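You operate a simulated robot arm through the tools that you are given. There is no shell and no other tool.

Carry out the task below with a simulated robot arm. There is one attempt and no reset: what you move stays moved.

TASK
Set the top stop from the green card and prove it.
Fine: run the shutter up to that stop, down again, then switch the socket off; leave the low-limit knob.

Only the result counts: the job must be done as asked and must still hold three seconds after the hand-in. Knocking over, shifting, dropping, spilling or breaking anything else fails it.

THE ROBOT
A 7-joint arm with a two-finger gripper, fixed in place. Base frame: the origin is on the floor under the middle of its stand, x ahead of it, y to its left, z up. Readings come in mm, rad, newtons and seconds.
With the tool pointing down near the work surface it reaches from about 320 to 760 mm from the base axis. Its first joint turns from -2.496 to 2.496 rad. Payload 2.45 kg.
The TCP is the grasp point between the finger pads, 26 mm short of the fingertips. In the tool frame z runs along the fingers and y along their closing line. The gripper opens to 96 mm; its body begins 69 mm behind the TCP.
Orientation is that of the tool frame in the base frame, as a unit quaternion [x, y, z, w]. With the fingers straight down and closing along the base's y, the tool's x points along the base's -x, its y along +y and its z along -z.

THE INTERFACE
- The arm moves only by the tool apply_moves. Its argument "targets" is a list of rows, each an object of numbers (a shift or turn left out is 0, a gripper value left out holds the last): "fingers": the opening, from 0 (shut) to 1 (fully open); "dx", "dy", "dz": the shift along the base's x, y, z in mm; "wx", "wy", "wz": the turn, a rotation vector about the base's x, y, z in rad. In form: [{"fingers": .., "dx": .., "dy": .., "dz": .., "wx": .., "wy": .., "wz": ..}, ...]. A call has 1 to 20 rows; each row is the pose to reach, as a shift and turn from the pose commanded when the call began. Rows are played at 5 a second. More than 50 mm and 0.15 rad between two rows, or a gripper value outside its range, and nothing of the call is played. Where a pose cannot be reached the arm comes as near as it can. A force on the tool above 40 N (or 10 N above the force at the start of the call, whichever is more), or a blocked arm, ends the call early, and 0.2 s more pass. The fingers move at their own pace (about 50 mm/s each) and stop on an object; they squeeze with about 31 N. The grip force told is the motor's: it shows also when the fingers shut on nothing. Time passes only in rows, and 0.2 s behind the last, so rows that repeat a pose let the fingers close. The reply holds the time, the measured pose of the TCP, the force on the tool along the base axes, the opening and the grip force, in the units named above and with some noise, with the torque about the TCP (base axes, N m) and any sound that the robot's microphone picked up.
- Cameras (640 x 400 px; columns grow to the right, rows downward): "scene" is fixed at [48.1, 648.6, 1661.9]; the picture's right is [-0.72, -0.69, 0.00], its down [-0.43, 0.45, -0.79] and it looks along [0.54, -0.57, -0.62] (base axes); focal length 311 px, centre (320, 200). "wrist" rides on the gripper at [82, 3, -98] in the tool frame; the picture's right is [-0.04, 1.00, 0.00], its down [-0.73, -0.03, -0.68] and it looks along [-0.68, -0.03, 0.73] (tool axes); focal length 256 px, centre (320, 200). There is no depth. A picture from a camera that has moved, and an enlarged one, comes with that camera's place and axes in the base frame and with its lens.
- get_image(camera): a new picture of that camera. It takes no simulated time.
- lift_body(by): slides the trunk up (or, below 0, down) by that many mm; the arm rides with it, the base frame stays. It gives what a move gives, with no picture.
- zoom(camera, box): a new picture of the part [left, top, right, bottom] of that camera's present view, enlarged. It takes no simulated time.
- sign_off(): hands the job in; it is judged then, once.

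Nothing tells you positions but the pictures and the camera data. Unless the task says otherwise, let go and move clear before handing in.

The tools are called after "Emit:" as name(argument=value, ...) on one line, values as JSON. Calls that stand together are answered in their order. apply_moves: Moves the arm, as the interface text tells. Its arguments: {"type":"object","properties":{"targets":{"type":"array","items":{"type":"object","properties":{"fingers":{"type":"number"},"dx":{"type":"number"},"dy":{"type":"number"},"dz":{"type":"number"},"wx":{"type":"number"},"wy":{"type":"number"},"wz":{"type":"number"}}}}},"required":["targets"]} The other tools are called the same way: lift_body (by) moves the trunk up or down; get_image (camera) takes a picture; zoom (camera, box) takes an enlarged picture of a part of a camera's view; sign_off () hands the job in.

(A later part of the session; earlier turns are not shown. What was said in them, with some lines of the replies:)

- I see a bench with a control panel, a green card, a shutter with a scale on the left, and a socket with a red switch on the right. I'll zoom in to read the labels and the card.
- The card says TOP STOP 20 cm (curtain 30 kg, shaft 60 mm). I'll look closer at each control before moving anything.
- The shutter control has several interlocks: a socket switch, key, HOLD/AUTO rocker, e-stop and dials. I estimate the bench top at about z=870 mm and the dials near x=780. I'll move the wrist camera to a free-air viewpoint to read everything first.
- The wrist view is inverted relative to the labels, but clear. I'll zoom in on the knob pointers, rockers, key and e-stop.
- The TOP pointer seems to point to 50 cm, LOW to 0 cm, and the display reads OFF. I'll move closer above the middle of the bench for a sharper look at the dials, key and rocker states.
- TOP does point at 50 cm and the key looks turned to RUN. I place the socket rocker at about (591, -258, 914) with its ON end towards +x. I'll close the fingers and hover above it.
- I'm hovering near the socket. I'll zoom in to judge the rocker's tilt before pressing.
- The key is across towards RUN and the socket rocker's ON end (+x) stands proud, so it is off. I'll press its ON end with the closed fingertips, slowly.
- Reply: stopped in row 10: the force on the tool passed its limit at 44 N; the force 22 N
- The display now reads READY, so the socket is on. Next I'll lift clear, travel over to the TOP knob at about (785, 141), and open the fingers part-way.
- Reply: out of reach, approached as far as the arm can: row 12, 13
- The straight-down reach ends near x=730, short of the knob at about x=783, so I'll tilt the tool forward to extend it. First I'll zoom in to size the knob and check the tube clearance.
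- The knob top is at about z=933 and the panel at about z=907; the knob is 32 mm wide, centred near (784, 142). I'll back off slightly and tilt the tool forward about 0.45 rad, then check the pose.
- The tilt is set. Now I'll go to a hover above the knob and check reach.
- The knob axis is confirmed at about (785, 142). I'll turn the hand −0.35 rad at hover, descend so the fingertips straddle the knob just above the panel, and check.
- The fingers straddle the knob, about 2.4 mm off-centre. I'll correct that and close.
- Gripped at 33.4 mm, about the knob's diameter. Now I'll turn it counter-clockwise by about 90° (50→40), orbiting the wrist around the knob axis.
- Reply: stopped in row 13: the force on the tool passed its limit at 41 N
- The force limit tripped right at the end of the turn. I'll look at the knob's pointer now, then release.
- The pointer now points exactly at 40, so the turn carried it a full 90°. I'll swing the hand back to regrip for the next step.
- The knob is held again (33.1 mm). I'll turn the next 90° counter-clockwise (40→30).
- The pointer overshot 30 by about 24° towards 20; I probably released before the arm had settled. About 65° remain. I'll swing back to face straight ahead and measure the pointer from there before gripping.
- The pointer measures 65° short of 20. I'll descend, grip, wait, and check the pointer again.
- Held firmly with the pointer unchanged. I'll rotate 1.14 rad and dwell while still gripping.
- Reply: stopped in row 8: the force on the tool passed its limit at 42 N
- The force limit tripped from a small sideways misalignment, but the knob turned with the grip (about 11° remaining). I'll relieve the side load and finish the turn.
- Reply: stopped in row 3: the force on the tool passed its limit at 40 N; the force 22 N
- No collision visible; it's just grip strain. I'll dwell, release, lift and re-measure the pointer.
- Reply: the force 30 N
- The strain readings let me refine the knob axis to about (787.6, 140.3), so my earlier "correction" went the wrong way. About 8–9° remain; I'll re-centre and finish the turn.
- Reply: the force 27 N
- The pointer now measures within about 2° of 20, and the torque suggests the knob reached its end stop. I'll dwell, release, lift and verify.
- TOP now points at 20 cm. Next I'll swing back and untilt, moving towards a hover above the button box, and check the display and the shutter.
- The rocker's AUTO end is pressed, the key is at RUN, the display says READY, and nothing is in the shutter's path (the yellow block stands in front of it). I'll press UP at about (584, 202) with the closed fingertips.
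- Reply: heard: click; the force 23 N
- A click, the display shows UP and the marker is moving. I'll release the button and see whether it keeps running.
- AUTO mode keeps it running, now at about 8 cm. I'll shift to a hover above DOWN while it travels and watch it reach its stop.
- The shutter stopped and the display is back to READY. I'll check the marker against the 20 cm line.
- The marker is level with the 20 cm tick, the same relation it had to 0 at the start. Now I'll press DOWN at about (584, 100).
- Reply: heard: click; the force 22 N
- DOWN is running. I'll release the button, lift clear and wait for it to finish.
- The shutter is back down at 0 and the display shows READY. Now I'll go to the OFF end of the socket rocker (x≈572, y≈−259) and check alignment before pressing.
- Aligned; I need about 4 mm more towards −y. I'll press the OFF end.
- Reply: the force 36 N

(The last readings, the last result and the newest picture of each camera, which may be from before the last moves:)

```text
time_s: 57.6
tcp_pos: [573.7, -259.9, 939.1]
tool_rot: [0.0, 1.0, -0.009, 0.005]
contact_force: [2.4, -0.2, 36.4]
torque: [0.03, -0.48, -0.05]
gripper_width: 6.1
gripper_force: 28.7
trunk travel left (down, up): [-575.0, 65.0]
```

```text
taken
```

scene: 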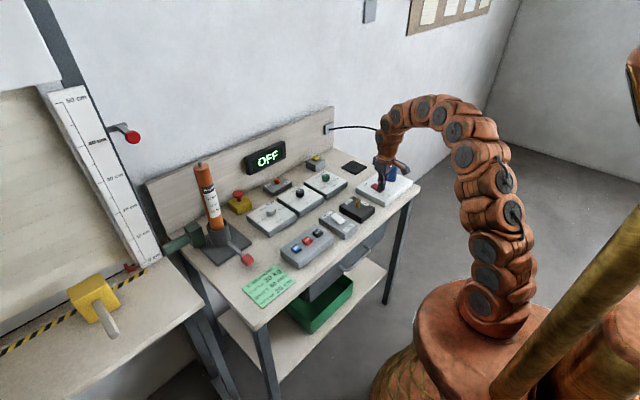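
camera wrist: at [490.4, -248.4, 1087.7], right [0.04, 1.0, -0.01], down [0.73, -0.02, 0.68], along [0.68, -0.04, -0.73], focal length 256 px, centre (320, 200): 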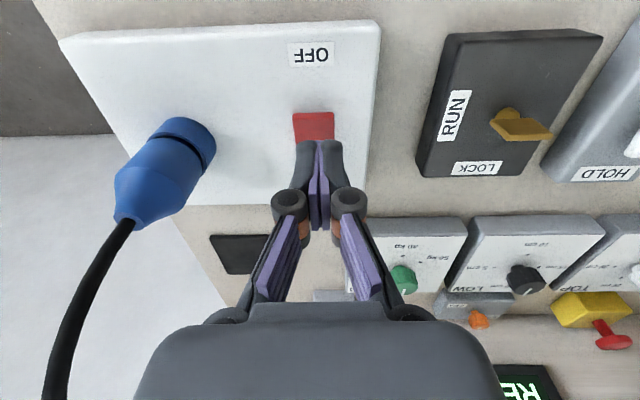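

The display reads OFF. I'll lift straight up and move clear, then check the final state.

Emit:
apply_moves(targets=[{"dz": 15, "fingers": 0}, {"dz": 55}, {"dz": 100}, {"dz": 145}, {"dz": 190, "dx": -20, "dy": 20}, {"dz": 200, "dx": -60, "dy": 50}, {"dz": 200, "dx": -100, "dy": 80}, {"dz": 200, "dx": -140, "dy": 110}, {"dz": 200, "dx": -140, "dy": 110}])

Emit:
get_image(camera="scene")

Emit:
zoom(camera="scene", box=[230, 130, 430, 280])

Emit:
zoom(camera="scene", box=[240, 175, 340, 240])

Emit:
zoom(camera="scene", box=[60, 210, 200, 340])

```text
refused: row 5 steps farther than a row can; nothing moved
```

```text
taken
```

scene: 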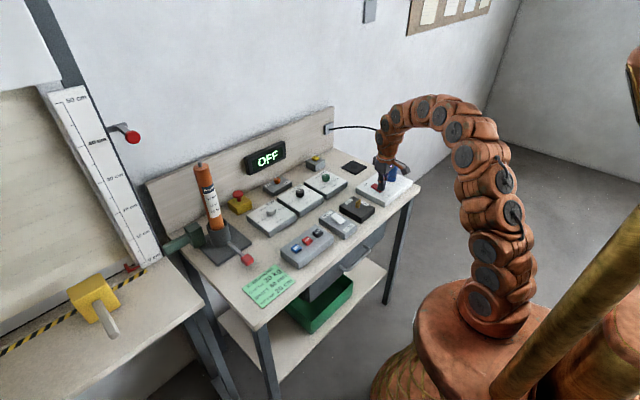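

```text
2.67 times, centred on (330, 205) of scene
camera zoom: at [48.1, 648.6, 1661.9], right [-0.72, -0.69, 0.0], down [-0.43, 0.45, -0.79], along [0.54, -0.57, -0.62], focal length 829 px, centre (293, 187)
```

zoom: 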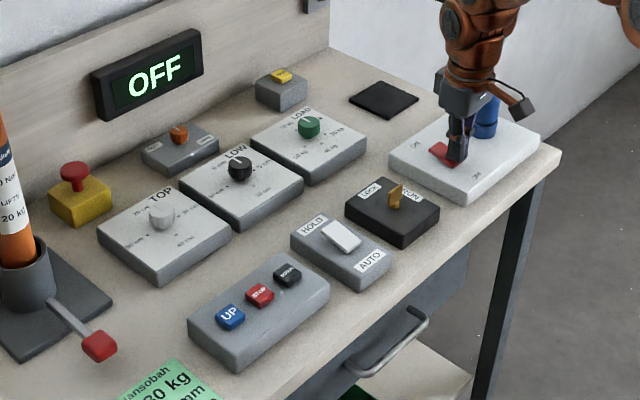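

```text
6.15 times, centred on (290, 208) of scene
camera zoom: at [48.1, 648.6, 1661.9], right [-0.72, -0.69, 0.0], down [-0.43, 0.45, -0.79], along [0.54, -0.57, -0.62], focal length 1912 px, centre (505, 154)
```

zoom: 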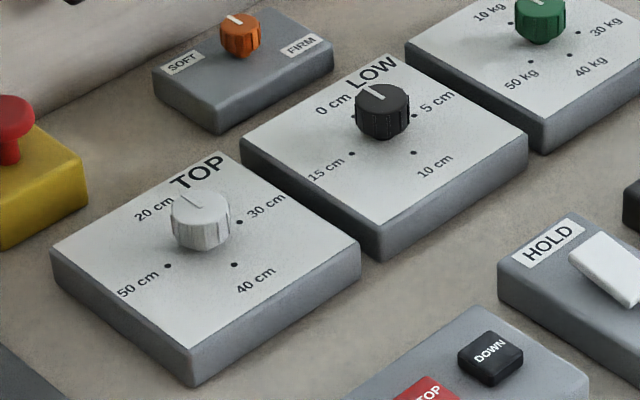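

```text
3.08 times, centred on (130, 275) of scene
camera zoom: at [48.1, 648.6, 1661.9], right [-0.72, -0.69, 0.0], down [-0.43, 0.45, -0.79], along [0.54, -0.57, -0.62], focal length 956 px, centre (905, -31)
```

zoom: 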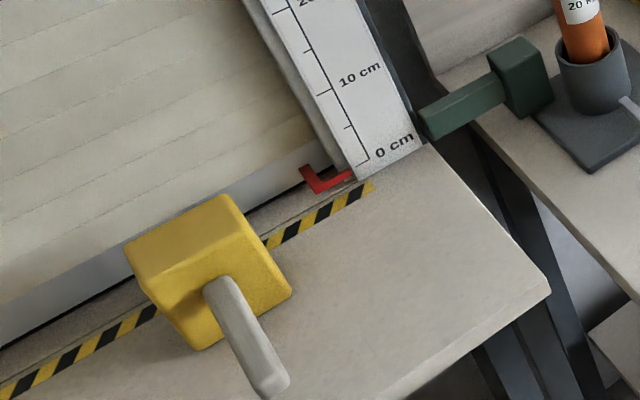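

One step was too long, so nothing moved. I'll retract again with smaller steps; the dials and shutter look right.

Emit:
apply_moves(targets=[{"dz": 15, "fingers": 0}, {"dz": 55}, {"dz": 95}, {"dz": 135}, {"dz": 165, "dx": -15, "dy": 15}, {"dz": 185, "dx": -40, "dy": 35}, {"dz": 190, "dx": -70, "dy": 60}, {"dz": 190, "dx": -100, "dy": 85}, {"dz": 190, "dx": -100, "dy": 85}])

Emit:
get_image(camera="scene")

Emit:
zoom(camera="scene", box=[230, 130, 430, 280])

Emit:
get_image(camera="wrist")

```text
time_s: 59.6
tcp_pos: [472.1, -172.7, 1124.8]
tool_rot: [-0.001, 1.0, -0.007, 0.002]
contact_force: [0.4, -1.1, 0.3]
torque: [0.03, 0.0, -0.02]
gripper_width: 0.2
gripper_force: 28.8
trunk travel left (down, up): [-575.0, 65.0]
```

```text
taken
```

scene: 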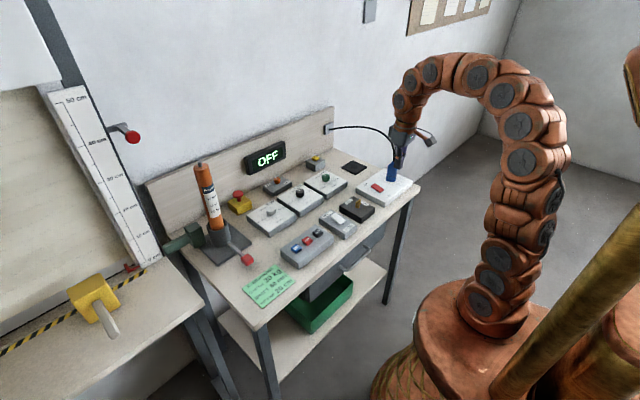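

```text
2.67 times, centred on (330, 205) of scene
camera zoom: at [48.1, 648.6, 1661.9], right [-0.72, -0.69, 0.0], down [-0.43, 0.45, -0.79], along [0.54, -0.57, -0.62], focal length 829 px, centre (293, 187)
```

zoom: 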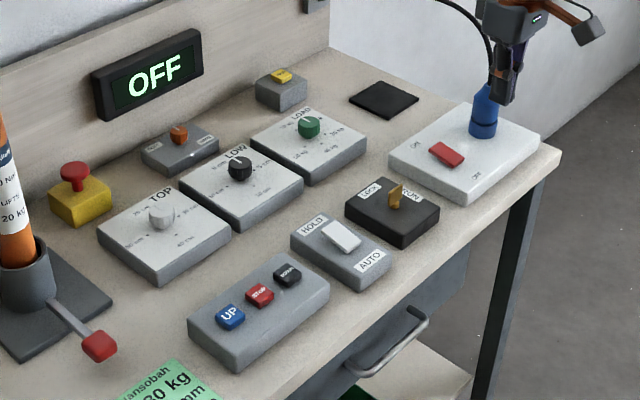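

```text
taken
camera wrist: at [391.5, -167.5, 1224.2], right [0.04, 1.0, -0.01], down [0.73, -0.02, 0.68], along [0.68, -0.04, -0.73], focal length 256 px, centre (320, 200)
```

wrist: 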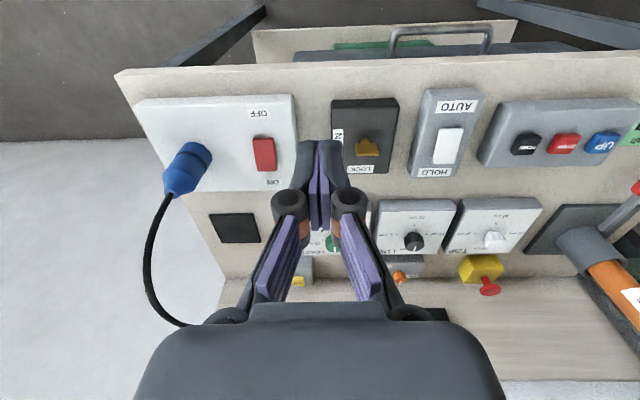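

The bench is undisturbed: TOP is at 20 cm, and the shutter ran up to 20 cm and back down to 0. The socket is off (display OFF), the LOW knob is untouched and the arm is clear, so I'm handing in.

Emit:
sign_off()

```text
The job is handed in.
```

The top stop is set to 20 cm from the green card and proven. I've handed the job in; no verdict came back.

- **Top stop:** I turned the TOP knob from 50 cm to 20 cm. Its pointer sits within about 2° of the 20 cm mark.
- **Proof run:** One press of UP (the control was in AUTO) ran the shutter up, and it stopped by itself with the marker level with 20 cm. One press of DOWN brought it back to 0 cm.
- **Socket:** I switched it on to run the shutter. It is now off again, and the display reads OFF.
- **Left alone:** I did not touch the low-limit knob; it still points to 0 cm. In the final pictures nothing else on the bench had moved, and the arm is clear.

While I was turning the TOP knob, the arm's force limit tripped three times at just over 40 N. That was grip strain, and the knob showed no damage.
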